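You operate a simulated robot arm through the tools that you are given. There is no shell and no other tool. Be economical: measure what you need, move in short steps, check, and stop when the job is done.

Carry out the task below with a simulated robot arm. There is one attempt and no reset: what you move stays moved.

## Task
Put two of the squeeze bottles from the top of the low cabinet on the clear end of the service table. Then stack the pack labelled "Wipes" from the top of the low cabinet on top of the pack marked "Goggles". Then take the bucket on the clear end of the service table and put it away on the bucket shelf. Then take the small bin and leave it on the top of the steel cabinet. Then push the cabinet door shut. Then take the blue filter from the left half of the service table and leave it in the caddy. Then pull the counter drawer open. The order counts. Set down upright: squeeze bottle, bucket.

It is judged by the outcome, as a careful person would: the job done as asked, and still so three seconds after it is handed in. It fails if anything else is knocked over, pushed out of place, dropped, spilled or broken.

## Robot
A 7-joint arm with a fingered hand on a trunk, on a base that drives. Base frame: it is fixed to the floor where the robot stands at the start and does not move with it; the origin is under the middle of the robot, x ahead of it, y to its left, z up; the surface under the hand at the start is at about z = 0.8. Readings come in m, degrees, newtons and seconds.
With the tool pointing down near the work surface it reaches from about 0.34 to 0.76 m from the robot's upright axis, wherever it stands. Its first joint turns from -166.0 to 166.0 degrees. Places, roughly: bucket [0.5, 1, 0.75]; bucket shelf (42x24 cm) [-6.52, 0.98, 0.24]; cabinet door [0.7, 3.7, 0.5]; caddy (27x21x10 cm) [-0.3, 3.9, 0.9]; clear end of the service table [0.5, 0.9, 0.8]; counter drawer [-6.5, 0.4, 0.7]; filter [0.5, 2.25, 0.75]; pack [0.5, -0.25, 0.75]; small bin (15x11x8 cm) [0.3, 1.9, 0.8]; squeeze bottle [0.5, -0.5, 1]; top of the steel cabinet [0.7, 3.9, 1]. Payload 4 kg.
The tool frame sits at the grasp point between the pads (the TCP): z along the fingers, y along the line on which they close. The tips reach 0.026 m beyond it. Largest opening 0.132 m; the body of the gripper starts 0.073 m behind the TCP. The gripper is a hand of 4 fingers: y runs from the thumb to the fingers, the wrist lies at [0, 0, -0.239] in the tool frame.
Orientation is that of the tool frame in the base frame, as a unit quaternion [x, y, z, w]. With the fingers straight down and closing along the base's y, the tool's x points along the base's -x, its y along +y and its z along -z.

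## Interface
- The arm moves only by the tool apply_moves. Its argument "moves" is a list that holds one entry, the list of rows, each a list of 6 numbers: the shift along the base's x, y, z in m, then the turn, a rotation vector about the base's x, y, z in degrees. In form: [[[dx, dy, dz, wx, wy, wz], ...]]. A call has 1 to 12 rows; each row shifts and turns the commanded pose from where the row before left it. Each row takes 0.2 s and may step no farther than 0.05 m and 8.6 degrees from the row before; otherwise, the whole call is refused. Where a pose cannot be reached the arm comes as near as it can. A force on the tool above 40 N (or 10 N above the force at the start of the call, whichever is more), or a blocked arm, ends the call early, and 0.2 s more pass. In this call time passes only in rows, and 0.2 s behind the last. The reply holds the time, the measured pose of the TCP, the force on the tool along the base axes, the opening and the grip force, in the units named above and with some noise, with the torque about the TCP (base axes, N m) and any sound that the robot's microphone picked up.
- Cameras (640 x 400 px; columns grow to the right, rows downward): "scene" is now at [0.0084, 0.1491, 1.5354]; the picture's right is [-0.03, -1.00, 0.00], its down [-0.84, 0.02, -0.54] and it looks along [0.54, -0.01, -0.84] (base axes); focal length 232 px, centre (320, 200). "wrist" rides on the gripper at [0.068, 0.002, -0.097] in the tool frame; the picture's right is [-0.03, 1.00, 0.00], its down [-0.82, -0.02, -0.58] and it looks along [-0.58, -0.02, 0.82] (tool axes); focal length 270 px, centre (320, 200). There is no depth. A picture from a camera that has moved, and an enlarged one, comes with that camera's place and axes in the base frame and with its lens.
- grab_frame(camera): a new picture of that camera. The clock stands still meanwhile.
- raise_lower(by): slides the trunk up (or, below 0, down) by that many m; the arm and the scene camera ride with it, the base frame stays. It gives what a move gives, with no picture.
- roll_base(legs): drives the robot by 1 to 6 legs, each [ahead, turn to the left] in m and degrees, along the robot's own axes; the way and the turn of a leg run together, so that a leg with both is an arc; at most 1.5 m and 180 degrees a leg. The arm and the cameras ride along, it lands a little off, and it stops where it bumps. It gives what a move gives.
- set_fingers(finger1, finger2, finger3, thumb_bend): sets how far each is bent, from 0 (flat) to 1 (curled in); at 0.3 the hand is open as for a grip, at 0.7 the pads meet at the TCP. One left out holds its place. A second passes; each finger stops where it meets its share of the squeeze, and holds until it gets a number again. It is the only way to open and close the hand. It gives what a move gives, with no picture; readings hold the bend of each and the force on the fingers (four entries, about 0 where the hand has none), thumb and palm.
- pan_tilt(pan, tilt): turns the head with the scene camera to pan (to the left, within 155 degrees either way) and tilt (down, from -29 to 69), counted from straight ahead of the robot. It gives what a move gives.
- inspect(camera, box): a new picture of the part [left, top, right, bottom] of that camera's present view, enlarged. The clock stands still meanwhile.
- job_done(): hands the job in; it is judged then, once.

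Go step by step. Nothing tells you exact positions but the pictures and the camera data: compare them with the known pose of the tool, close in by small moves and look again before you grip or let go. The budget is 207 turns and 184 pictures, counting those below and the enlarged ones. Unless the task says otherwise, let go and move clear before handing in.

The tools are called after "Emit:" as a command line: name --argument value ..., lists and objects as JSON in quotes. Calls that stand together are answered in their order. apply_moves: Moves the arm, as the interface text tells. Its arguments: {"type":"object","properties":{"moves":{"type":"array"}},"required":["moves"]} The other tools are called the same way: raise_lower (by) slides the trunk up or down; set_fingers (finger1, finger2, finger3, thumb_bend) moves the fingers one by one; roll_base (legs) drives the base; pan_tilt (pan, tilt) turns the head that bears the scene camera; grab_frame (camera) takes a picture; inspect (camera, box) takes an enlarged picture of a part of a camera's view; job_done () hands the job in.

At the start:

```text
time_s: 0.0
ee_pos: [0.4803, -0.0888, 1.1299]
ee_rot: [0.0, 1.0, 0.0, 0.0]
ft_force: [-0.9, -0.3, -0.8]
wrist_torque: [0.0, -0.04, 0.02]
width: 0.1322
grasp_force: 0.0
shape: jaw
bend: [0.3, 0.3, 0.3, 0.3]
finger forces: [0.0, 0.1, 0.0, 0.1, 0.0, 0.0]
trunk travel left (down, up): [-0.525, 0.065]
robot x, y, heading: [0.004, -0.0025, 0.0]
head pan, tilt: [-1.6, 57.6]
```

scene: 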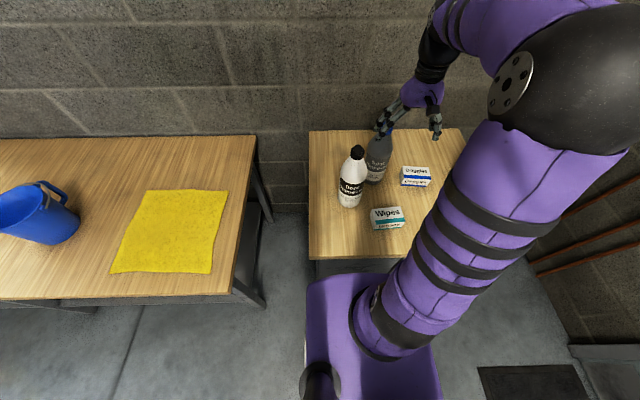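
wrist: 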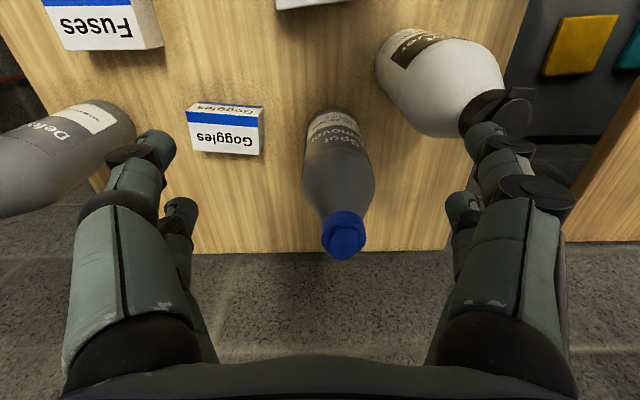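

I see a low cabinet ahead with bottles and packs, and the service table to the left with a bucket and yellow cloth. I'll look closer first.

Emit:
inspect --camera "scene" --box '[300, 100, 480, 270]'

Emit:
inspect --camera "wrist" --box '[0, 0, 640, 260]'

Emit:
pan_tilt --pan 50 --tilt 40

Emit:
grab_frame --camera "scene"

```text
2.35 times, centred on (390, 185) of scene
camera zoom: at [0.0084, 0.1491, 1.5354], right [-0.03, -1.0, 0.0], down [-0.84, 0.02, -0.54], along [0.54, -0.01, -0.84], focal length 547 px, centre (155, 235)
```

zoom: 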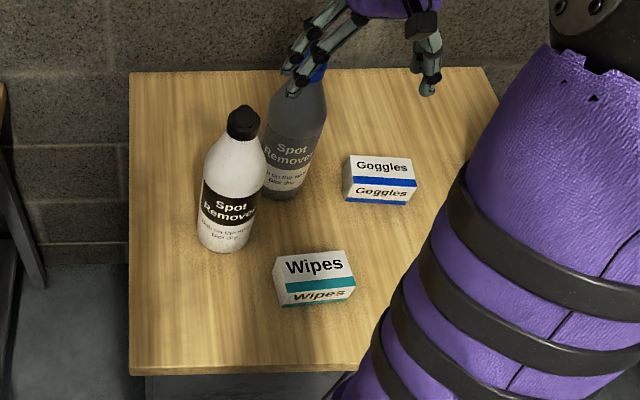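

```text
1.00 times, centred on (320, 130) of wrist (not enlarged: the box is as wide or as high as the picture)
camera zoom: at [0.4121, -0.0875, 1.2261], right [0.03, 1.0, 0.0], down [0.82, -0.02, 0.58], along [0.58, -0.02, -0.82], focal length 270 px, centre (320, 270)
```

zoom: 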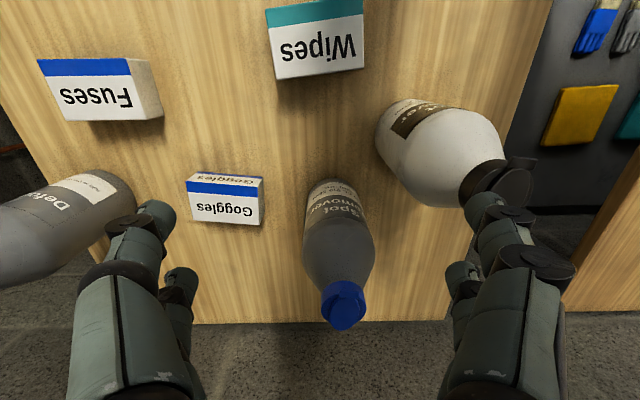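

```text
time_s: 1.2
ee_pos: [0.4807, -0.0888, 1.1279]
ee_rot: [0.0, 1.0, 0.0, 0.0]
ft_force: [-0.4, 0.3, -0.2]
wrist_torque: [0.01, 0.04, -0.01]
width: 0.1318
grasp_force: 0.1
shape: jaw
bend: [0.3, 0.3, 0.3, 0.3]
finger forces: [0.0, 0.0, 0.0, 0.0, 0.1, 0.0]
trunk travel left (down, up): [-0.525, 0.065]
robot x, y, heading: [-0.0062, 0.0011, 0.1]
head pan, tilt: [50.0, 40.0]
```

```text
179 pictures are left
camera scene: at [-0.0062, 0.2161, 1.5592], right [0.77, -0.64, 0.0], down [-0.41, -0.49, -0.77], along [0.49, 0.59, -0.64], focal length 232 px, centre (320, 200)
```

scene: 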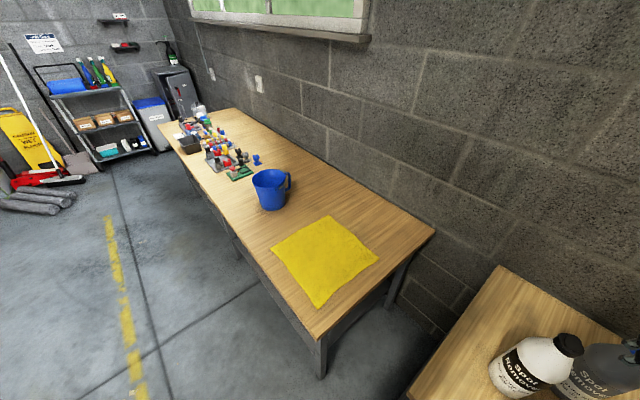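

Bottles (Spot Remover white at ~(0.48,0.03), grey at ~(0.57,-0.08)) are tall, top around z=1.07. I'll raise and look at all of them before gripping.

Emit:
apply_moves --moves '[[[-0.04, 0, 0.02, 0, 0, 0], [-0.04, 0, 0.02, 0, 0, 0], [-0.03, 0, 0.02, 0, 0, 0]]]'

Emit:
grab_frame --camera "wrist"

Emit:
pan_tilt --pan -2 --tilt 45

Emit:
grab_frame --camera "scene"

```text
time_s: 2.0
ee_pos: [0.3698, -0.089, 1.188]
ee_rot: [0.0, 1.0, 0.0, 0.0]
ft_force: [-0.7, 0.8, 0.4]
wrist_torque: [-0.03, -0.01, 0.02]
width: 0.1321
grasp_force: 0.0
shape: jaw
bend: [0.3, 0.3, 0.3, 0.3]
finger forces: [0.0, 0.0, 0.0, 0.0, 0.0, 0.1]
trunk travel left (down, up): [-0.525, 0.065]
robot x, y, heading: [0.0033, -0.0, 0.0]
head pan, tilt: [50.0, 40.0]
```

```text
178 pictures are left
camera wrist: at [0.2997, -0.0882, 1.2853], right [0.03, 1.0, 0.0], down [0.82, -0.02, 0.58], along [0.58, -0.01, -0.82], focal length 270 px, centre (320, 200)
```

wrist: 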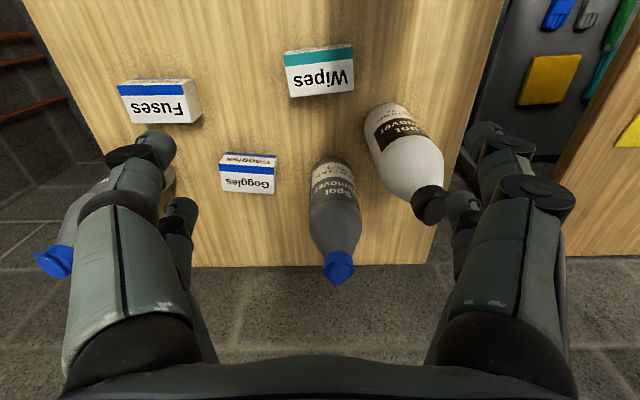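

```text
time_s: 3.2
ee_pos: [0.3695, -0.0888, 1.1869]
ee_rot: [0.0, 1.0, 0.0, 0.001]
ft_force: [0.1, -0.7, 0.2]
wrist_torque: [0.0, -0.01, 0.02]
width: 0.1318
grasp_force: 0.1
shape: jaw
bend: [0.3, 0.3, 0.3, 0.3]
finger forces: [0.0, 0.0, 0.0, 0.1, 0.0, 0.0]
trunk travel left (down, up): [-0.525, 0.065]
robot x, y, heading: [0.0005, 0.0012, 0.3]
head pan, tilt: [-2.0, 45.0]
```

```text
177 pictures are left
camera scene: at [0.0203, 0.1483, 1.552], right [-0.03, -1.0, 0.0], down [-0.71, 0.02, -0.71], along [0.71, -0.02, -0.71], focal length 232 px, centre (320, 200)
```

scene: 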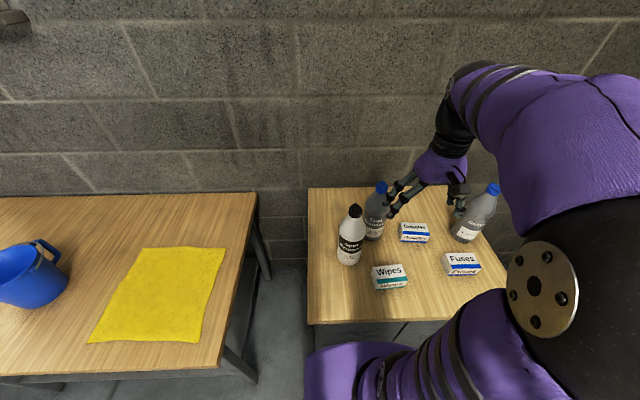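

All three bottles are the same kind; I'll take the two Spot Remover ones. White cap is near (0.479, 0.033, 1.045), the grey cap near (0.586, -0.068, 1.04). Moving above the white one.

Emit:
apply_moves --moves '[[[0.03, 0.035, 0, 0, 0, 0], [0.03, 0.035, 0, 0, 0, 0], [0.03, 0.035, -0.01, 0, 0, 0], [0.02, 0.017, -0.02, 0, 0, 0]]]'

Emit:
grab_frame --camera "wrist"

Emit:
grab_frame --camera "scene"

```text
time_s: 4.2
ee_pos: [0.4809, 0.0354, 1.1599]
ee_rot: [0.001, 1.0, 0.0, -0.001]
ft_force: [-0.5, -0.3, 0.3]
wrist_torque: [0.02, -0.02, -0.02]
width: 0.1321
grasp_force: 0.0
shape: jaw
bend: [0.3, 0.3, 0.3, 0.3]
finger forces: [0.0, 0.1, 0.1, 0.0, 0.0, 0.0]
trunk travel left (down, up): [-0.525, 0.065]
robot x, y, heading: [0.0009, -0.0017, -0.2]
head pan, tilt: [-2.0, 45.0]
```

```text
176 pictures are left
camera wrist: at [0.4129, 0.0357, 1.2561], right [0.03, 1.0, 0.0], down [0.82, -0.02, 0.58], along [0.58, -0.02, -0.82], focal length 270 px, centre (320, 200)
```

wrist: 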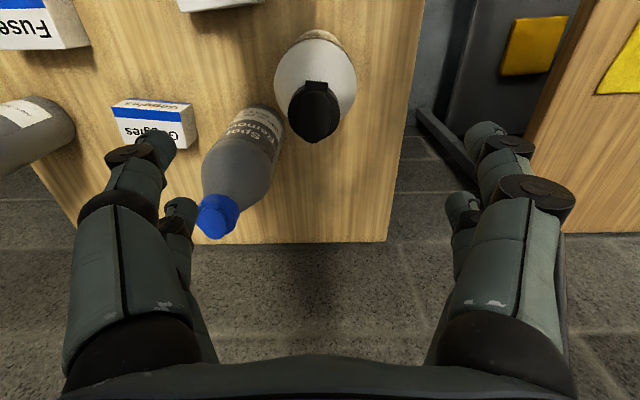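

```text
175 pictures are left
camera scene: at [0.0208, 0.1484, 1.5519], right [-0.03, -1.0, 0.0], down [-0.71, 0.02, -0.71], along [0.71, -0.02, -0.71], focal length 232 px, centre (320, 200)
```

scene: 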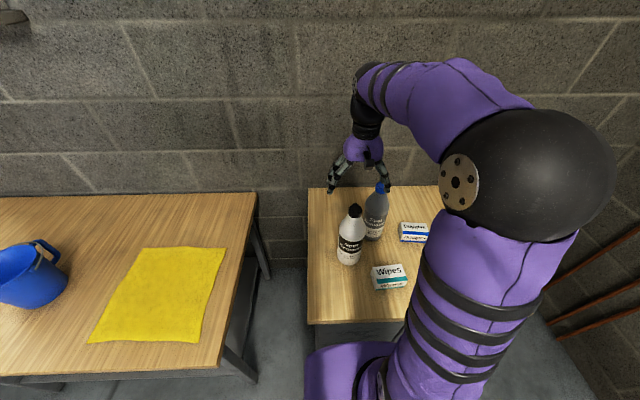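

The cap is at about (0.474, 0.029). Descending over it and checking.

Emit:
apply_moves --moves '[[[-0.007, -0.006, -0.03, 0, 0, 0], [0, 0, -0.03, 0, 0, 0], [0, 0, -0.03, 0, 0, 0]]]'

Emit:
grab_frame --camera "wrist"

Emit:
inspect --camera "scene" --box '[300, 130, 460, 290]'

```text
time_s: 5.0
ee_pos: [0.4736, 0.027, 1.0686]
ee_rot: [0.0, 1.0, 0.0, -0.001]
ft_force: [-0.7, 0.0, 0.1]
wrist_torque: [0.04, -0.06, -0.01]
width: 0.1318
grasp_force: 0.0
shape: jaw
bend: [0.3, 0.3, 0.3, 0.3]
finger forces: [0.1, 0.0, 0.0, 0.0, 0.0, 0.1]
trunk travel left (down, up): [-0.525, 0.065]
robot x, y, heading: [0.0021, 0.003, -0.1]
head pan, tilt: [-2.0, 45.0]
```

```text
174 pictures are left
camera wrist: at [0.4059, 0.0276, 1.166], right [0.03, 1.0, 0.0], down [0.82, -0.02, 0.58], along [0.58, -0.02, -0.82], focal length 270 px, centre (320, 200)
```

wrist: 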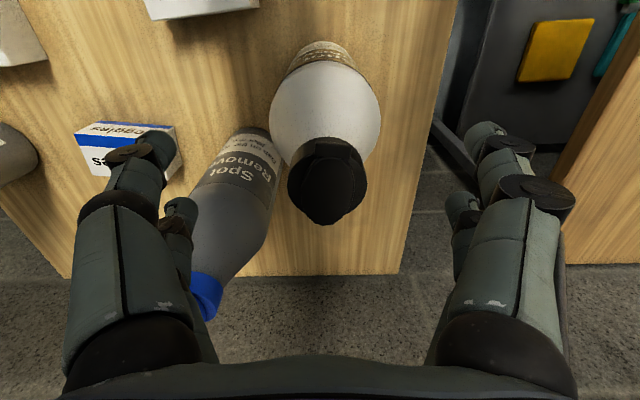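

```text
2.50 times, centred on (380, 210) of scene
camera zoom: at [0.0206, 0.1483, 1.552], right [-0.03, -1.0, 0.0], down [-0.71, 0.02, -0.71], along [0.71, -0.02, -0.71], focal length 581 px, centre (170, 175)
```

zoom: 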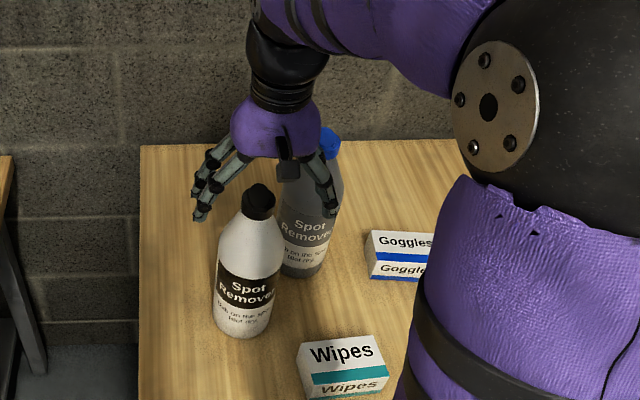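

The cap is centred to within a few mm. Lowering to cap level and closing.

Emit:
apply_moves --moves '[[[-0.003, 0.004, -0.028, 0, 0, 0]]]'

Emit:
set_fingers --finger1 0.7 --finger2 0.7 --finger3 0.7 --thumb_bend 0.7

Emit:
grab_frame --camera "wrist"

Emit:
inspect --camera "scene" --box '[300, 130, 460, 290]'

```text
time_s: 5.4
ee_pos: [0.4715, 0.0293, 1.0406]
ee_rot: [0.0, 1.0, 0.0, 0.0]
ft_force: [-0.1, -0.4, -0.4]
wrist_torque: [0.02, -0.02, 0.03]
width: 0.1324
grasp_force: 0.1
shape: jaw
bend: [0.3, 0.3, 0.3, 0.3]
finger forces: [0.0, 0.1, 0.0, 0.1, 0.0, 0.0]
trunk travel left (down, up): [-0.525, 0.065]
robot x, y, heading: [-0.0017, -0.0036, -0.1]
head pan, tilt: [-2.0, 45.0]
```

```text
time_s: 6.4
ee_pos: [0.4722, 0.0303, 1.0409]
ee_rot: [0.0, 1.0, 0.0, 0.0]
ft_force: [-0.7, 0.0, 0.3]
wrist_torque: [0.03, 0.07, -0.01]
width: 0.0106
grasp_force: 10.3
shape: fingers
bend: [0.66, 0.6, 0.59, 0.69]
finger forces: [4.1, 6.9, 7.2, 0.0, 2.0, 0.0]
trunk travel left (down, up): [-0.525, 0.065]
robot x, y, heading: [-0.0005, -0.0009, 0.0]
head pan, tilt: [-2.0, 45.0]
```

```text
172 pictures are left
camera wrist: at [0.403, 0.0311, 1.1379], right [0.03, 1.0, 0.0], down [0.82, -0.02, 0.58], along [0.58, -0.02, -0.82], focal length 270 px, centre (320, 200)
```

wrist: 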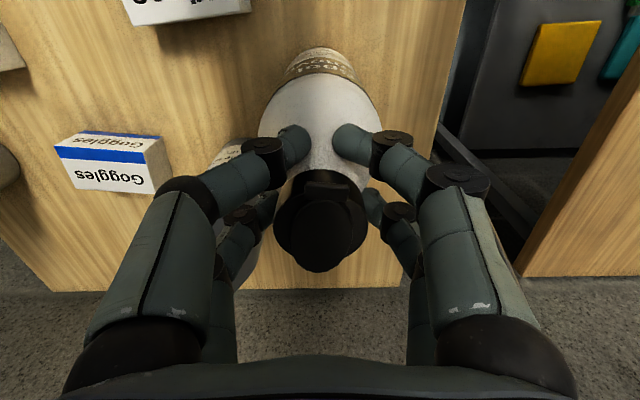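

```text
2.50 times, centred on (380, 210) of scene
camera zoom: at [0.0204, 0.1482, 1.552], right [-0.03, -1.0, 0.0], down [-0.71, 0.02, -0.71], along [0.71, -0.02, -0.71], focal length 581 px, centre (170, 175)
```

zoom: 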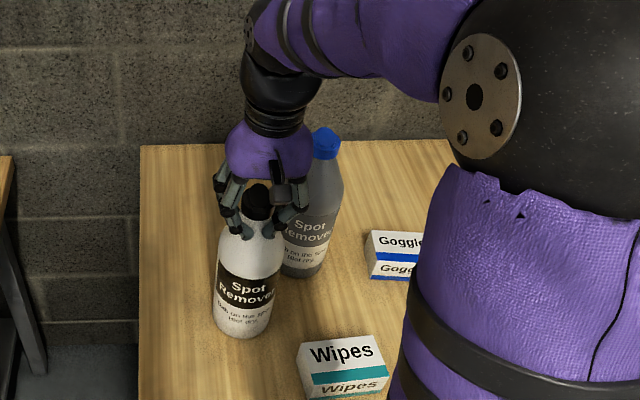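

Fingers have closed around the neck but thumb force is low; squeeze a bit more.

Emit:
set_fingers --finger1 0.8 --finger2 0.8 --finger3 0.8 --thumb_bend 0.85

Emit:
grab_frame --camera "wrist"

```text
time_s: 7.4
ee_pos: [0.4714, 0.0305, 1.0403]
ee_rot: [0.0, 1.0, 0.0, 0.0]
ft_force: [0.6, 0.4, -0.5]
wrist_torque: [-0.02, -0.05, 0.05]
width: 0.0
grasp_force: 7.9
shape: fingers
bend: [0.74, 0.6, 0.59, 0.78]
finger forces: [0.1, 8.5, 7.7, 0.0, 0.0, 0.0]
trunk travel left (down, up): [-0.525, 0.065]
robot x, y, heading: [-0.0005, 0.0013, 0.2]
head pan, tilt: [-2.0, 45.0]
```

```text
170 pictures are left
camera wrist: at [0.4032, 0.0311, 1.1379], right [0.03, 1.0, 0.0], down [0.82, -0.02, 0.58], along [0.58, -0.02, -0.82], focal length 270 px, centre (320, 200)
```

wrist: 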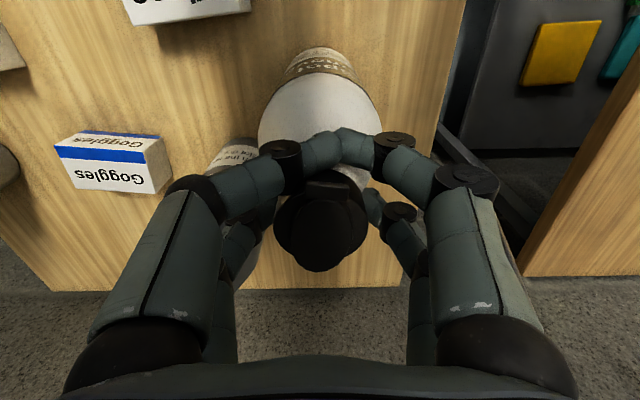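

The front finger pair misses the narrow neck, so a top grasp is poor. I'll release, rise, back the base off and take the bottle body from the side with a horizontal hand.

Emit:
set_fingers --finger1 0.3 --finger2 0.3 --finger3 0.3 --thumb_bend 0.3

Emit:
apply_moves --moves '[[[0, 0, 0.03, 0, 0, 0], [0, 0, 0.04, 0, 0, 0], [0, 0, 0.04, 0, 0, 0]]]'

Emit:
roll_base --legs '[[-0.3, 0]]'

Emit:
apply_moves --moves '[[[0.01, 0, -0.01, 0, -8, 0], [0.01, 0, -0.01, 0, -8, 0], [0.01, 0, -0.01, 0, -8, 0], [0.01, 0, -0.01, 0, -8, 0], [0.01, 0, -0.01, 0, -8, 0], [0.01, 0, -0.01, 0, -8, 0], [0.01, 0, -0.01, 0, -8, 0], [0.01, 0, -0.01, 0, -8, 0], [0.01, 0, -0.01, 0, -8, 0], [0.01, 0, -0.01, 0, -8, 0], [0.01, 0, -0.01, 0, -8, 0]]]'

Emit:
grab_frame --camera "scene"

Emit:
grab_frame --camera "wrist"

```text
time_s: 8.4
ee_pos: [0.471, 0.0306, 1.0421]
ee_rot: [0.0, 1.0, 0.0, 0.0]
ft_force: [-0.3, -0.4, -0.6]
wrist_torque: [0.01, 0.03, -0.04]
width: 0.1325
grasp_force: 0.1
shape: fingers
bend: [0.3, 0.3, 0.3, 0.3]
finger forces: [0.0, 0.0, 0.0, 0.0, 0.0, 0.1]
trunk travel left (down, up): [-0.525, 0.065]
robot x, y, heading: [-0.0022, -0.0006, 0.1]
head pan, tilt: [-2.0, 45.0]
```

```text
time_s: 9.2
ee_pos: [0.4696, 0.0294, 1.1512]
ee_rot: [0.0, 1.0, 0.0, 0.0]
ft_force: [1.2, 0.3, 0.4]
wrist_torque: [0.03, -0.03, 0.02]
width: 0.1326
grasp_force: 0.0
shape: fingers
bend: [0.3, 0.3, 0.3, 0.3]
finger forces: [0.1, 0.1, 0.0, 0.1, 0.0, 0.0]
trunk travel left (down, up): [-0.525, 0.065]
robot x, y, heading: [0.005, 0.0031, -0.0]
head pan, tilt: [-2.0, 45.0]
```

```text
time_s: 11.3
ee_pos: [0.1669, 0.0296, 1.1504]
ee_rot: [0.001, 1.0, 0.0, 0.0]
ft_force: [-0.1, -0.4, 0.0]
wrist_torque: [0.04, 0.03, 0.0]
width: 0.1324
grasp_force: 0.1
shape: fingers
bend: [0.3, 0.3, 0.3, 0.3]
finger forces: [0.0, 0.0, 0.1, 0.0, 0.0, 0.1]
trunk travel left (down, up): [-0.525, 0.065]
robot x, y, heading: [-0.3034, 0.0004, 0.1]
head pan, tilt: [-2.0, 45.0]
```

```text
time_s: 13.7
ee_pos: [0.2741, 0.0446, 1.0529]
ee_rot: [-0.01, 0.758, 0.039, 0.651]
ft_force: [-0.1, 0.2, 0.6]
wrist_torque: [0.05, 0.0, 0.01]
width: 0.1328
grasp_force: 0.0
shape: fingers
bend: [0.3, 0.3, 0.3, 0.3]
finger forces: [0.1, 0.1, 0.0, 0.0, 0.1, 0.1]
out of reach, approached as far as the arm can: row 6, 7, 8, 9
trunk travel left (down, up): [-0.525, 0.065]
robot x, y, heading: [-0.3034, -0.0033, 0.2]
head pan, tilt: [-2.0, 45.0]
```

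```text
169 pictures are left
camera scene: at [-0.2825, 0.1484, 1.552], right [-0.04, -1.0, 0.0], down [-0.71, 0.02, -0.71], along [0.71, -0.03, -0.71], focal length 232 px, centre (320, 200)
```

scene: 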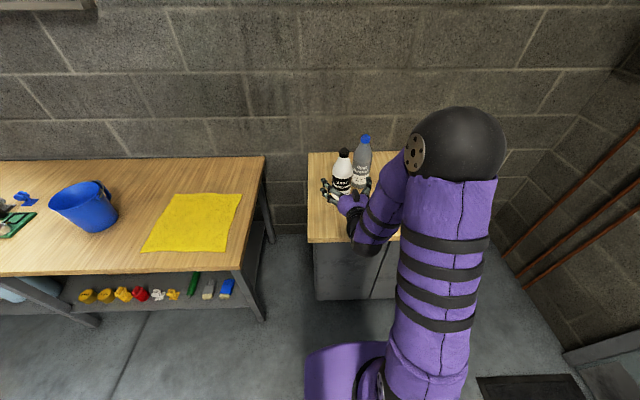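

```text
168 pictures are left
camera wrist: at [0.1666, 0.0416, 1.0], right [-0.06, 1.0, 0.07], down [-0.44, -0.09, 0.89], along [0.89, 0.02, 0.45], focal length 270 px, centre (320, 200)
```

wrist: 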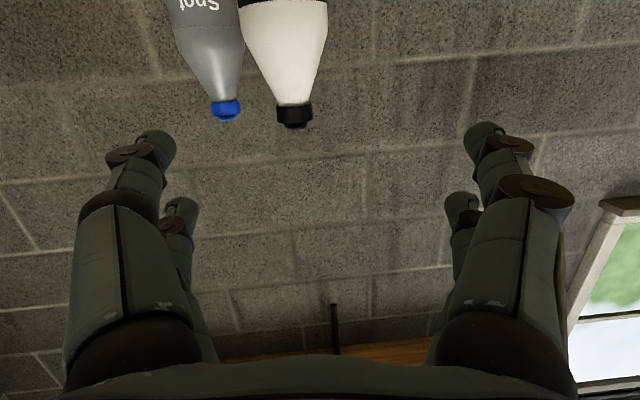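

The hand is nearly horizontal. I'll lower the trunk so the TCP is at mid-body height, then check alignment.

Emit:
raise_lower --by -0.13

Emit:
apply_moves --moves '[[[0.02, -0.007, 0, -2.6, 0, -4], [0.02, -0.006, 0, 0, -4, 0]]]'

Emit:
grab_frame --camera "scene"

Emit:
grab_frame --camera "wrist"

```text
time_s: 15.2
ee_pos: [0.2734, 0.0453, 0.9245]
ee_rot: [-0.009, 0.758, 0.039, 0.651]
ft_force: [1.0, 0.5, 0.2]
wrist_torque: [-0.01, -0.01, 0.02]
width: 0.1329
grasp_force: 0.0
shape: fingers
bend: [0.3, 0.3, 0.3, 0.3]
finger forces: [0.1, 0.1, 0.0, 0.0, 0.0, 0.0]
trunk travel left (down, up): [-0.395, 0.195]
robot x, y, heading: [-0.3003, 0.001, -0.0]
head pan, tilt: [-2.0, 45.0]
```

```text
time_s: 15.8
ee_pos: [0.3142, 0.0321, 0.9238]
ee_rot: [0.002, 0.735, 0.0, 0.678]
ft_force: [-0.7, 1.3, -0.3]
wrist_torque: [-0.01, 0.01, 0.01]
width: 0.1327
grasp_force: 0.1
shape: fingers
bend: [0.3, 0.3, 0.3, 0.3]
finger forces: [0.0, 0.0, 0.1, 0.0, 0.0, 0.0]
trunk travel left (down, up): [-0.395, 0.195]
robot x, y, heading: [-0.3049, 0.0015, 0.1]
head pan, tilt: [-2.0, 45.0]
```

```text
167 pictures are left
camera scene: at [-0.2829, 0.1484, 1.422], right [-0.04, -1.0, 0.0], down [-0.71, 0.02, -0.71], along [0.71, -0.03, -0.71], focal length 232 px, centre (320, 200)
```

scene: 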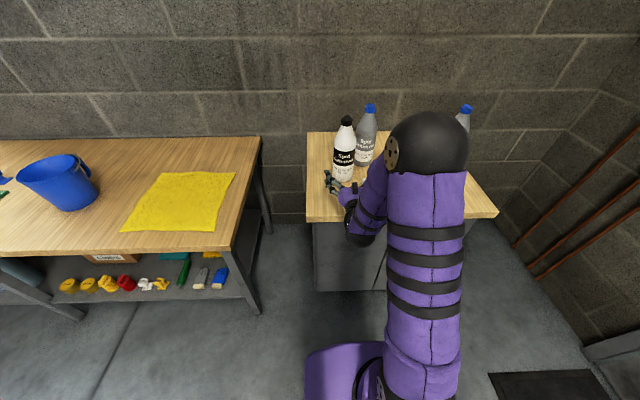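

```text
166 pictures are left
camera wrist: at [0.211, 0.0337, 0.8632], right [0.01, 1.0, 0.03], down [-0.51, -0.02, 0.86], along [0.86, -0.02, 0.51], focal length 270 px, centre (320, 200)
```

wrist: 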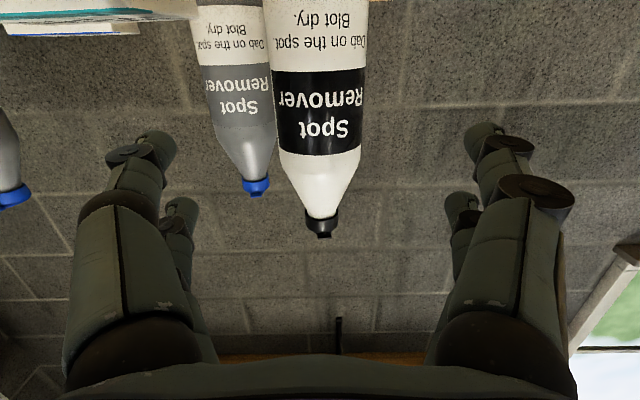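

The white bottle is dead ahead of the hand. Moving in 0.15 m.

Emit:
apply_moves --moves '[[[0.04, 0, 0, 0, 0, 0], [0.04, 0, 0, 0, 0, 0], [0.04, 0, 0, 0, 0, 0]]]'

Emit:
grab_frame --camera "wrist"

Emit:
inspect --camera "scene" --box '[290, 80, 450, 220]'

```text
time_s: 16.6
ee_pos: [0.4336, 0.0336, 0.9237]
ee_rot: [0.002, 0.736, 0.0, 0.677]
ft_force: [-0.6, -0.8, 0.0]
wrist_torque: [0.01, -0.04, 0.0]
width: 0.133
grasp_force: 0.1
shape: fingers
bend: [0.3, 0.3, 0.3, 0.3]
finger forces: [0.0, 0.0, 0.0, 0.0, 0.1, 0.1]
trunk travel left (down, up): [-0.395, 0.195]
robot x, y, heading: [-0.3059, 0.0016, 0.3]
head pan, tilt: [-2.0, 45.0]
```

```text
165 pictures are left
camera wrist: at [0.332, 0.0349, 0.8633], right [0.01, 1.0, 0.03], down [-0.51, -0.02, 0.86], along [0.86, -0.02, 0.51], focal length 270 px, centre (320, 200)
```

wrist: 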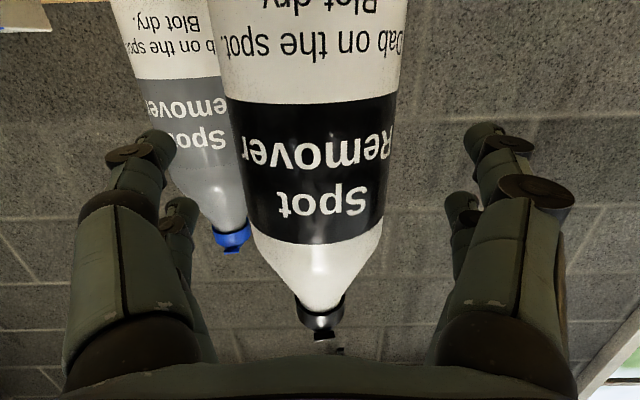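

```text
2.86 times, centred on (370, 150) of scene
camera zoom: at [-0.2828, 0.1483, 1.422], right [-0.04, -1.0, 0.0], down [-0.71, 0.02, -0.71], along [0.71, -0.03, -0.71], focal length 664 px, centre (177, 343)
```

zoom: 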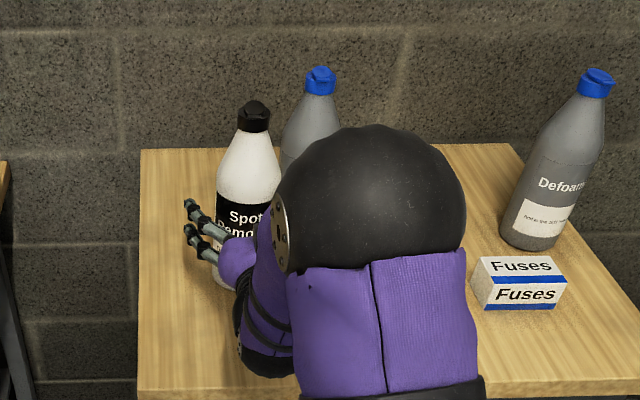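

Still centred; advance the last 3.5 cm and close on the body.

Emit:
apply_moves --moves '[[[0.035, 0, 0, 0, 0, 0]]]'

Emit:
set_fingers --finger1 0.7 --finger2 0.7 --finger3 0.7 --thumb_bend 0.7

Emit:
grab_frame --camera "wrist"

```text
time_s: 17.1
ee_pos: [0.4695, 0.0335, 0.9222]
ee_rot: [0.002, 0.736, 0.0, 0.677]
ft_force: [0.3, -0.2, 0.2]
wrist_torque: [0.03, -0.03, -0.02]
width: 0.1327
grasp_force: 0.1
shape: fingers
bend: [0.3, 0.3, 0.3, 0.3]
finger forces: [0.1, 0.0, 0.0, 0.1, 0.0, 0.0]
trunk travel left (down, up): [-0.395, 0.195]
robot x, y, heading: [-0.3018, 0.0004, -0.1]
head pan, tilt: [-2.0, 45.0]
```

```text
time_s: 18.1
ee_pos: [0.4692, 0.0328, 0.922]
ee_rot: [0.002, 0.736, 0.0, 0.677]
ft_force: [0.4, -1.1, -0.1]
wrist_torque: [-0.22, 0.1, 0.04]
width: 0.0742
grasp_force: 29.9
shape: fingers
bend: [0.46, 0.47, 0.52, 0.59]
finger forces: [14.2, 14.8, 8.6, 0.1, 22.8, 0.0]
trunk travel left (down, up): [-0.395, 0.195]
robot x, y, heading: [-0.3041, -0.0007, 0.1]
head pan, tilt: [-2.0, 45.0]
```

```text
163 pictures are left
camera wrist: at [0.3671, 0.0352, 0.8624], right [0.01, 1.0, 0.03], down [-0.51, -0.02, 0.86], along [0.86, -0.02, 0.51], focal length 270 px, centre (320, 200)
```

wrist: 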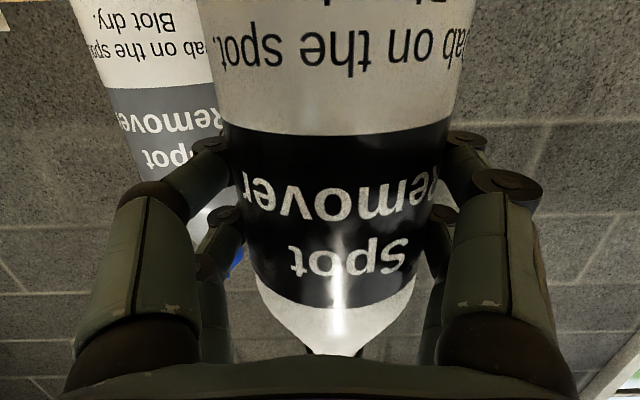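

Solid grip on the body. Lift a little and check.

Emit:
apply_moves --moves '[[[0, 0, 0.01, 0, 0, 0], [0, 0.0, 0.03, 0, 0, 0], [-0.02, 0.01, 0.04, 0, 0, 0]]]'

Emit:
inspect --camera "scene" --box '[290, 80, 450, 220]'

```text
time_s: 18.9
ee_pos: [0.4505, 0.0421, 1.0023]
ee_rot: [0.002, 0.737, 0.0, 0.676]
ft_force: [0.2, -0.4, -5.7]
wrist_torque: [-0.06, -0.01, 0.01]
width: 0.0743
grasp_force: 29.9
shape: fingers
bend: [0.45, 0.47, 0.52, 0.59]
finger forces: [15.0, 14.4, 8.3, 0.0, 22.1, 0.1]
trunk travel left (down, up): [-0.395, 0.195]
robot x, y, heading: [-0.3036, -0.0016, 0.0]
head pan, tilt: [-2.0, 45.0]
```

```text
2.86 times, centred on (370, 150) of scene
camera zoom: at [-0.2819, 0.1481, 1.422], right [-0.04, -1.0, 0.0], down [-0.71, 0.03, -0.71], along [0.71, -0.02, -0.71], focal length 664 px, centre (177, 343)
```

zoom: 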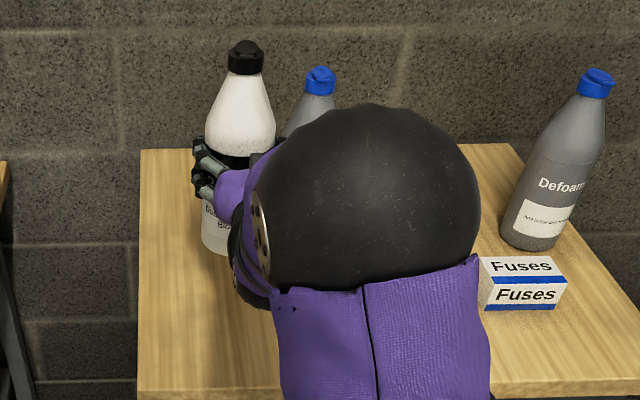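

Bottle is held (about 0.6 kg). Retract and raise, then drive left toward the service table.

Emit:
apply_moves --moves '[[[-0.04, 0, 0.01, 0, 0, 0], [-0.04, 0, 0.01, 0, 0, 0], [-0.04, 0, 0, 0, 0, 0], [-0.04, 0, 0, 0, 0, 0]]]'

Emit:
raise_lower --by 0.15

Emit:
roll_base --legs '[[0, 90], [0.6, 0], [0, -90]]'

Emit:
grab_frame --camera "scene"

```text
time_s: 19.9
ee_pos: [0.2875, 0.042, 1.023]
ee_rot: [0.003, 0.736, 0.0, 0.677]
ft_force: [1.1, 0.0, -5.6]
wrist_torque: [-0.05, 0.06, 0.01]
width: 0.0744
grasp_force: 30.4
shape: fingers
bend: [0.45, 0.47, 0.52, 0.59]
finger forces: [15.0, 14.4, 8.3, 0.1, 22.3, 0.0]
trunk travel left (down, up): [-0.395, 0.195]
robot x, y, heading: [-0.3002, -0.0013, -0.1]
head pan, tilt: [-2.0, 45.0]
```

```text
time_s: 21.6
ee_pos: [0.2874, 0.0436, 1.1734]
ee_rot: [0.002, 0.736, 0.0, 0.677]
ft_force: [-0.1, 0.6, -5.4]
wrist_torque: [-0.05, 0.04, -0.03]
width: 0.0746
grasp_force: 29.2
shape: fingers
bend: [0.45, 0.47, 0.52, 0.59]
finger forces: [14.9, 14.4, 8.2, 0.1, 22.1, 0.0]
trunk travel left (down, up): [-0.545, 0.045]
robot x, y, heading: [-0.3025, -0.0002, -0.2]
head pan, tilt: [-2.0, 45.0]
```

```text
time_s: 33.4
ee_pos: [0.2817, 0.6597, 1.174]
ee_rot: [-0.012, 0.736, 0.013, 0.677]
ft_force: [-1.0, -0.6, -5.7]
wrist_torque: [-0.07, 0.08, -0.01]
width: 0.074
grasp_force: 29.8
shape: fingers
bend: [0.45, 0.47, 0.52, 0.59]
finger forces: [15.0, 13.7, 8.3, 0.0, 21.8, 0.0]
trunk travel left (down, up): [-0.545, 0.045]
robot x, y, heading: [-0.3054, 0.5911, 2.1]
head pan, tilt: [-2.0, 45.0]
```

```text
161 pictures are left
camera scene: at [-0.2916, 0.7409, 1.572], right [0.0, -1.0, 0.0], down [-0.71, 0.0, -0.71], along [0.71, 0.0, -0.71], focal length 232 px, centre (320, 200)
```

scene: 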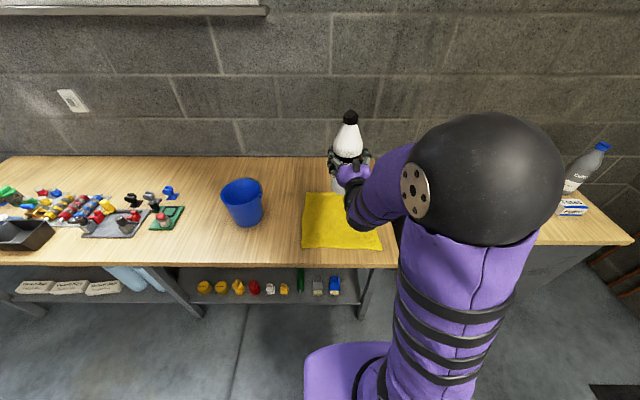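

Robot is in front of the table, cloth spans roughly x 0.22–0.56, y 0.50–0.82. I'll set bottles behind the cloth, near (0.70, 0.60) and (0.70, 0.75). Edging forward and extending high above the table.

Emit:
roll_base --legs '[[0.1, -2]]'

Emit:
apply_moves --moves '[[[0.045, -0.008, 0, 0, 0, 0], [0.045, -0.008, 0, 0, 0, 0], [0.045, -0.008, 0, 0, 0, 0], [0.045, -0.008, 0, 0, 0, 0], [0.045, -0.008, 0, 0, 0, 0], [0.045, -0.008, 0, 0, 0, 0], [0.04, -0.006, 0, 0, 0, 0]]]'

Emit:
grab_frame --camera "scene"

```text
time_s: 34.5
ee_pos: [0.3857, 0.6403, 1.1728]
ee_rot: [0.001, 0.737, 0.001, 0.676]
ft_force: [0.2, -0.3, -4.9]
wrist_torque: [-0.02, 0.04, 0.03]
width: 0.0744
grasp_force: 29.4
shape: fingers
bend: [0.45, 0.47, 0.52, 0.59]
finger forces: [15.0, 14.1, 8.2, 0.0, 22.1, 0.0]
trunk travel left (down, up): [-0.545, 0.045]
robot x, y, heading: [-0.204, 0.5954, 0.3]
head pan, tilt: [-2.0, 45.0]
```

```text
time_s: 36.1
ee_pos: [0.6926, 0.5863, 1.1697]
ee_rot: [0.001, 0.738, 0.001, 0.675]
ft_force: [-0.2, -0.3, -6.9]
wrist_torque: [-0.05, 0.05, 0.0]
width: 0.0741
grasp_force: 29.3
shape: fingers
bend: [0.45, 0.47, 0.52, 0.59]
finger forces: [14.9, 13.7, 8.2, 0.1, 21.7, 0.0]
trunk travel left (down, up): [-0.545, 0.045]
robot x, y, heading: [-0.2064, 0.5968, 0.1]
head pan, tilt: [-2.0, 45.0]
```

```text
160 pictures are left
camera scene: at [-0.1848, 0.7421, 1.5719], right [-0.03, -1.0, 0.0], down [-0.71, 0.02, -0.71], along [0.71, -0.02, -0.71], focal length 232 px, centre (320, 200)
```

scene: 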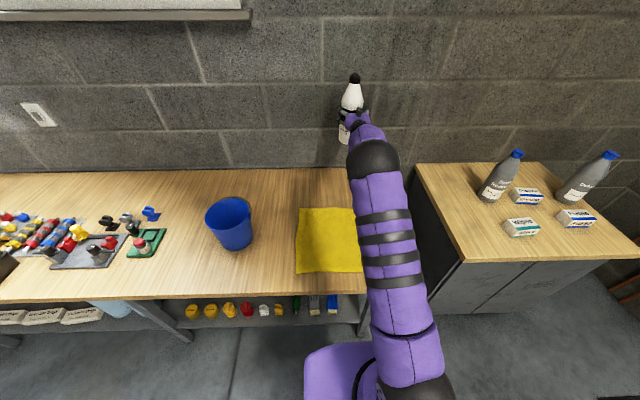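

Bottle hangs above the bare strip behind the cloth. Lowering.

Emit:
apply_moves --moves '[[[0.005, 0.01, -0.04, 0, 0, 0], [0, 0, -0.04, 0, 0, 0], [0, 0, -0.04, 0, 0, 0], [0, 0, -0.04, 0, 0, 0], [0, 0, -0.04, 0, 0, 0], [0, 0, -0.03, 0, 0, 0]]]'

Emit:
grab_frame --camera "scene"

Emit:
grab_frame --camera "wrist"

```text
time_s: 37.5
ee_pos: [0.7013, 0.5959, 0.9426]
ee_rot: [0.002, 0.736, 0.001, 0.677]
ft_force: [0.9, -0.3, -6.1]
wrist_torque: [-0.06, 0.08, 0.01]
width: 0.0744
grasp_force: 29.5
shape: fingers
bend: [0.45, 0.47, 0.52, 0.59]
finger forces: [15.1, 13.8, 8.2, 0.0, 21.7, 0.0]
trunk travel left (down, up): [-0.545, 0.045]
robot x, y, heading: [-0.2093, 0.5966, 0.2]
head pan, tilt: [-2.0, 45.0]
```

```text
159 pictures are left
camera scene: at [-0.185, 0.7423, 1.572], right [-0.03, -1.0, 0.0], down [-0.71, 0.02, -0.71], along [0.71, -0.02, -0.71], focal length 232 px, centre (320, 200)
```

scene: 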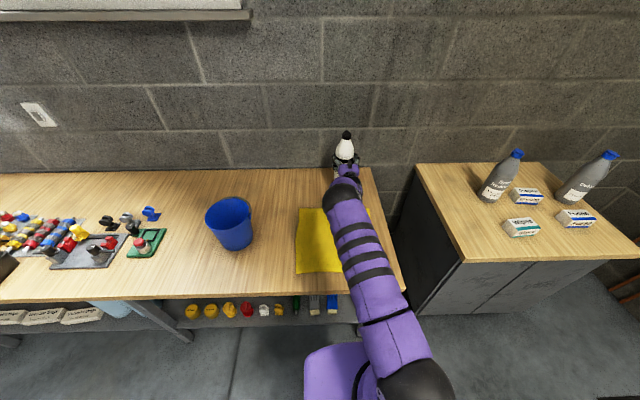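

```text
158 pictures are left
camera wrist: at [0.5984, 0.5974, 0.8834], right [0.0, 1.0, 0.03], down [-0.51, -0.02, 0.86], along [0.86, -0.02, 0.51], focal length 270 px, centre (320, 200)
```

wrist: 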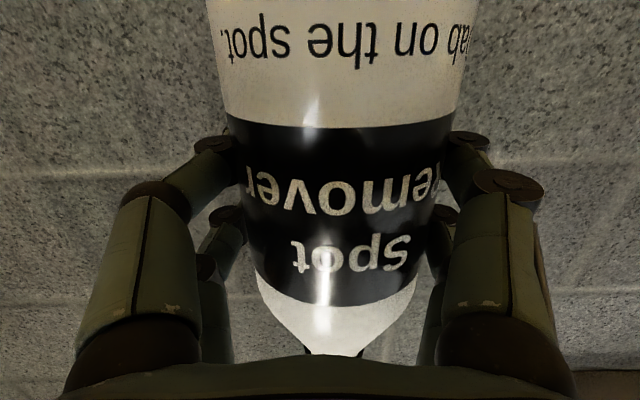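

The table seems lower (~0.75). Continue lowering in small steps until contact.

Emit:
apply_moves --moves '[[[0, 0, -0.02, 0, 0, 0], [0, 0, -0.015, 0, 0, 0], [0, 0, -0.01, 0, 0, 0], [0, 0, -0.005, 0, 0, 0], [0, 0, -0.005, 0, 0, 0], [0, 0, -0.005, 0, 0, 0], [0, 0, -0.005, 0, 0, 0], [0, 0, -0.005, 0, 0, 0]]]'

Emit:
inspect --camera "scene" --box '[260, 100, 440, 240]'

```text
time_s: 38.9
ee_pos: [0.703, 0.5981, 0.9006]
ee_rot: [-0.001, 0.726, 0.005, 0.688]
ft_force: [0.0, -0.8, 10.2]
wrist_torque: [-0.2, 0.19, -0.04]
width: 0.0744
grasp_force: 31.8
shape: fingers
bend: [0.45, 0.45, 0.52, 0.6]
finger forces: [13.9, 16.7, 10.0, 0.1, 23.0, 0.0]
trunk travel left (down, up): [-0.545, 0.045]
robot x, y, heading: [-0.2045, 0.591, 0.3]
head pan, tilt: [-2.0, 45.0]
stopped in row 7: the force on the tool passed its limit at 41 N (the readings are from after the stop); the commanded pose is now the measured one
```

```text
2.86 times, centred on (350, 170) of scene
camera zoom: at [-0.1876, 0.7423, 1.5717], right [-0.03, -1.0, 0.0], down [-0.71, 0.02, -0.71], along [0.71, -0.02, -0.71], focal length 664 px, centre (234, 286)
```

zoom: 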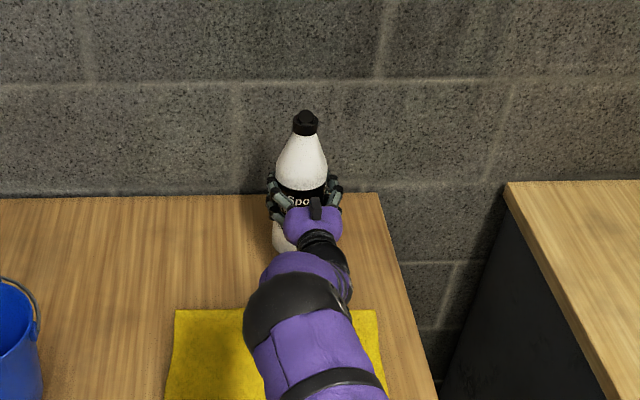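

Contact made. I'll relieve the push and restore the 1.5° pitch before letting go.

Emit:
apply_moves --moves '[[[0, 0, 0.004, 0, 1.5, 0]]]'

```text
time_s: 39.3
ee_pos: [0.7024, 0.5986, 0.9002]
ee_rot: [0.0, 0.737, 0.004, 0.676]
ft_force: [3.6, 0.1, 8.9]
wrist_torque: [-0.21, -0.16, 0.08]
width: 0.0745
grasp_force: 31.7
shape: fingers
bend: [0.45, 0.45, 0.52, 0.6]
finger forces: [15.6, 15.0, 8.4, 0.1, 23.2, 0.0]
trunk travel left (down, up): [-0.545, 0.045]
robot x, y, heading: [-0.2068, 0.5912, 0.1]
head pan, tilt: [-2.0, 45.0]
```

Emit:
apply_moves --moves '[[[0, 0, 0.003, 0, 0, 0]]]'

Emit:
set_fingers --finger1 0.3 --finger2 0.3 --finger3 0.3 --thumb_bend 0.3

Emit:
grab_frame --camera "wrist"

Emit:
inspect --camera "scene" --box '[260, 100, 440, 240]'

```text
time_s: 39.7
ee_pos: [0.7027, 0.5971, 0.9019]
ee_rot: [0.0, 0.738, 0.004, 0.675]
ft_force: [2.7, 0.5, 3.4]
wrist_torque: [-0.19, -0.11, 0.06]
width: 0.0742
grasp_force: 30.9
shape: fingers
bend: [0.44, 0.45, 0.52, 0.6]
finger forces: [15.8, 14.4, 8.2, 0.0, 22.7, 0.0]
trunk travel left (down, up): [-0.545, 0.045]
robot x, y, heading: [-0.2057, 0.5931, 0.2]
head pan, tilt: [-2.0, 45.0]
```

```text
time_s: 40.7
ee_pos: [0.7016, 0.597, 0.9038]
ee_rot: [0.0, 0.737, 0.005, 0.675]
ft_force: [0.1, -0.3, 0.7]
wrist_torque: [-0.01, 0.02, 0.0]
width: 0.1322
grasp_force: 0.0
shape: fingers
bend: [0.3, 0.3, 0.3, 0.3]
finger forces: [0.0, 0.0, 0.0, 0.1, 0.0, 0.1]
trunk travel left (down, up): [-0.545, 0.045]
robot x, y, heading: [-0.2052, 0.597, 0.3]
head pan, tilt: [-2.0, 45.0]
```

```text
156 pictures are left
camera wrist: at [0.5997, 0.5981, 0.8431], right [0.0, 1.0, 0.03], down [-0.5, -0.03, 0.86], along [0.86, -0.01, 0.5], focal length 270 px, centre (320, 200)
```

wrist: 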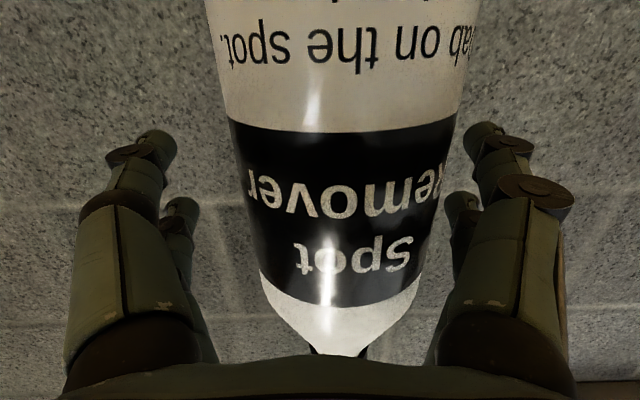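

```text
2.86 times, centred on (350, 170) of scene
camera zoom: at [-0.186, 0.7423, 1.572], right [-0.03, -1.0, 0.0], down [-0.71, 0.02, -0.71], along [0.71, -0.02, -0.71], focal length 664 px, centre (234, 286)
```

zoom: 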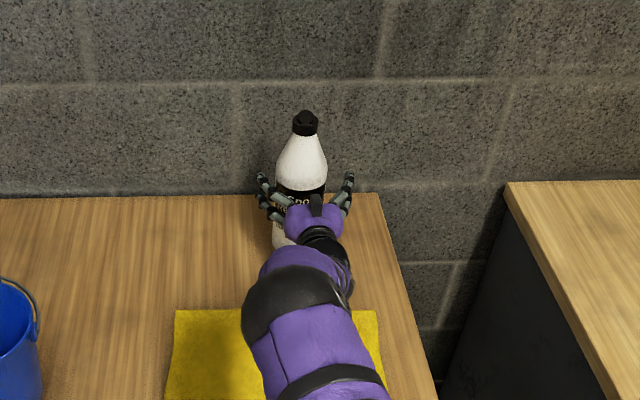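

White bottle stands upright. Backing straight out, then driving back for the grey one.

Emit:
apply_moves --moves '[[[-0.04, 0, 0, 0, 0, 0], [-0.04, 0, 0, 0, 0, 0], [-0.04, 0, 0, 0, 0, 0], [-0.04, 0, 0, 0, 0, 0], [-0.03, 0, 0.04, 0, 0, 0], [-0.03, 0, 0.05, 0, 0, 0], [-0.03, 0, 0.05, 0, 0, 0], [-0.03, 0, 0.05, 0, 0, 0]]]'

Emit:
grab_frame --camera "scene"

Emit:
roll_base --legs '[[-0.1, 0], [0, -90], [0.52, 0], [0, 90]]'

Emit:
grab_frame --camera "scene"

```text
refused: row 6 steps farther than a row can; nothing moved
```

```text
154 pictures are left
camera scene: at [-0.186, 0.7423, 1.572], right [-0.03, -1.0, 0.0], down [-0.71, 0.02, -0.71], along [0.71, -0.02, -0.71], focal length 232 px, centre (320, 200)
```

scene: 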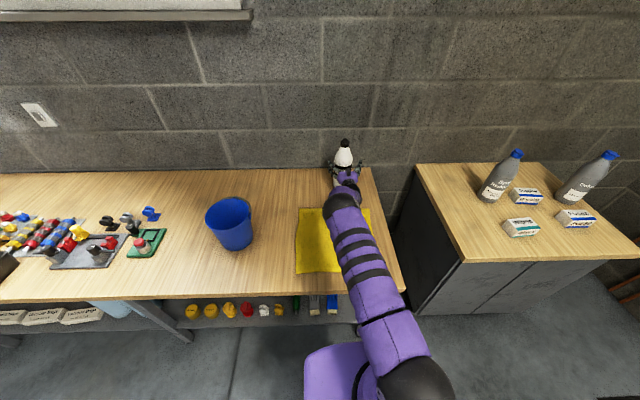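

```text
time_s: 53.0
ee_pos: [0.602, 0.0815, 0.9029]
ee_rot: [0.001, 0.737, 0.003, 0.676]
ft_force: [1.0, 0.0, -0.9]
wrist_torque: [-0.01, -0.02, 0.01]
width: 0.1325
grasp_force: 0.2
shape: fingers
bend: [0.3, 0.3, 0.3, 0.3]
finger forces: [0.0, 0.0, 0.1, 0.1, 0.1, 0.0]
trunk travel left (down, up): [-0.545, 0.045]
robot x, y, heading: [-0.305, 0.0784, 0.0]
head pan, tilt: [-2.0, 45.0]
```

```text
153 pictures are left
camera scene: at [-0.2858, 0.2266, 1.572], right [-0.03, -1.0, 0.0], down [-0.71, 0.02, -0.71], along [0.71, -0.02, -0.71], focal length 232 px, centre (320, 200)
```

scene: 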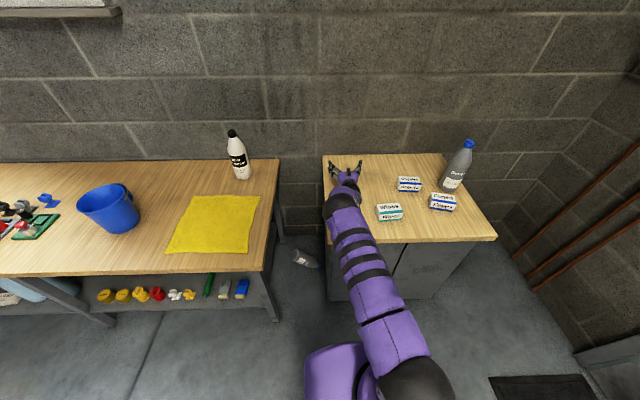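

The retract was refused but the drive still ran, and the extended hand swept the grey bottle onto the floor, in the gap between table and cabinet. That is my mistake. I'll look closely at the damage before doing anything else.

Emit:
inspect --camera "scene" --box '[260, 220, 360, 290]'

Emit:
inspect --camera "scene" --box '[310, 120, 510, 245]'

Emit:
inspect --camera "scene" --box '[150, 120, 290, 270]'

```text
5.71 times, centred on (310, 255) of scene
camera zoom: at [-0.2858, 0.2266, 1.572], right [-0.03, -1.0, 0.0], down [-0.71, 0.02, -0.71], along [0.71, -0.02, -0.71], focal length 1328 px, centre (377, -114)
```

zoom: 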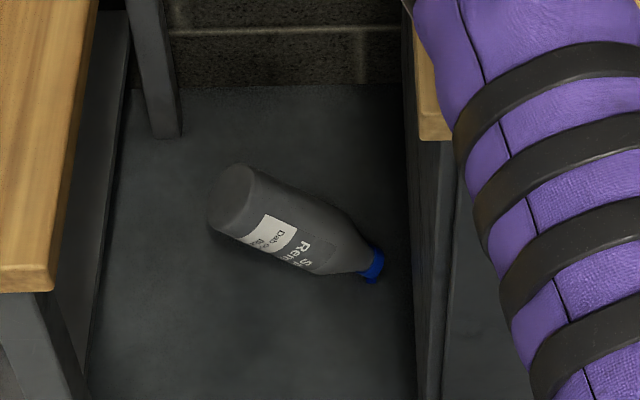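

```text
3.20 times, centred on (410, 182) of scene
camera zoom: at [-0.2858, 0.2266, 1.572], right [-0.03, -1.0, 0.0], down [-0.71, 0.02, -0.71], along [0.71, -0.02, -0.71], focal length 744 px, centre (32, 256)
```

zoom: 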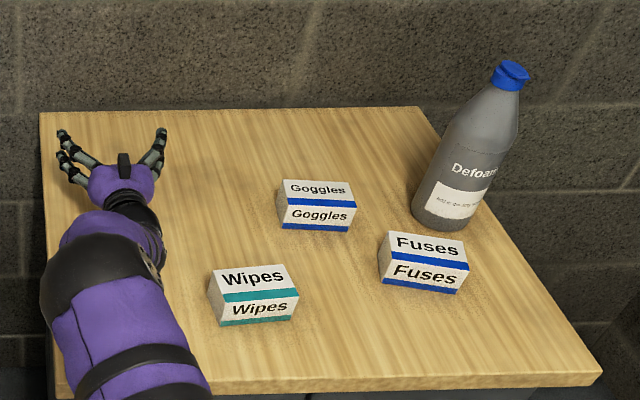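

```text
2.67 times, centred on (220, 195) of scene
camera zoom: at [-0.2858, 0.2266, 1.572], right [-0.03, -1.0, 0.0], down [-0.71, 0.02, -0.71], along [0.71, -0.02, -0.71], focal length 620 px, centre (587, 213)
```

zoom: 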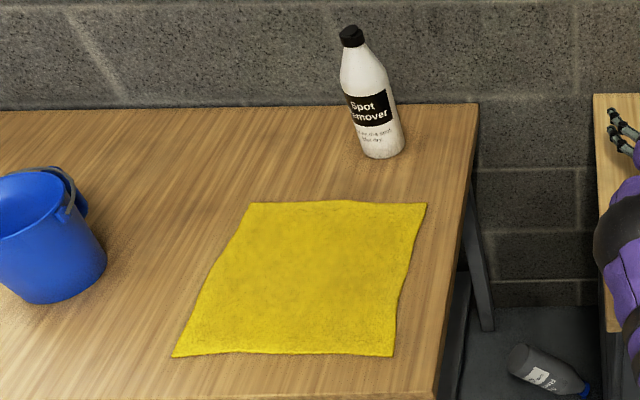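

The grey bottle lies capped and unspilled on the floor at about (0.62, 0.30); everything else is in place. I'll recover it and use it as the second bottle. First retract the arm safely.

Emit:
apply_moves --moves '[[[-0.02, 0, 0.03, 0, 0, 0], [-0.02, 0, 0.04, 0, 0, 0], [-0.02, 0, 0.04, 0, 0, 0], [-0.04, 0, 0.02, 0, 0, 0], [-0.04, 0, 0.02, 0, 0, 0], [-0.04, 0, 0, 0, 0, 0], [-0.04, 0, 0, 0, 0, 0], [-0.04, 0, 0, 0, 0, 0], [-0.04, 0, 0, 0, 0, 0]]]'

```text
time_s: 55.0
ee_pos: [0.3022, 0.0807, 1.0515]
ee_rot: [0.0, 0.737, 0.005, 0.676]
ft_force: [0.7, 0.8, -0.2]
wrist_torque: [0.02, 0.01, 0.0]
width: 0.1325
grasp_force: 0.0
shape: fingers
bend: [0.3, 0.3, 0.3, 0.3]
finger forces: [0.0, 0.0, 0.0, 0.0, 0.0, 0.1]
trunk travel left (down, up): [-0.545, 0.045]
robot x, y, heading: [-0.3063, 0.0759, -0.0]
head pan, tilt: [-2.0, 45.0]
```

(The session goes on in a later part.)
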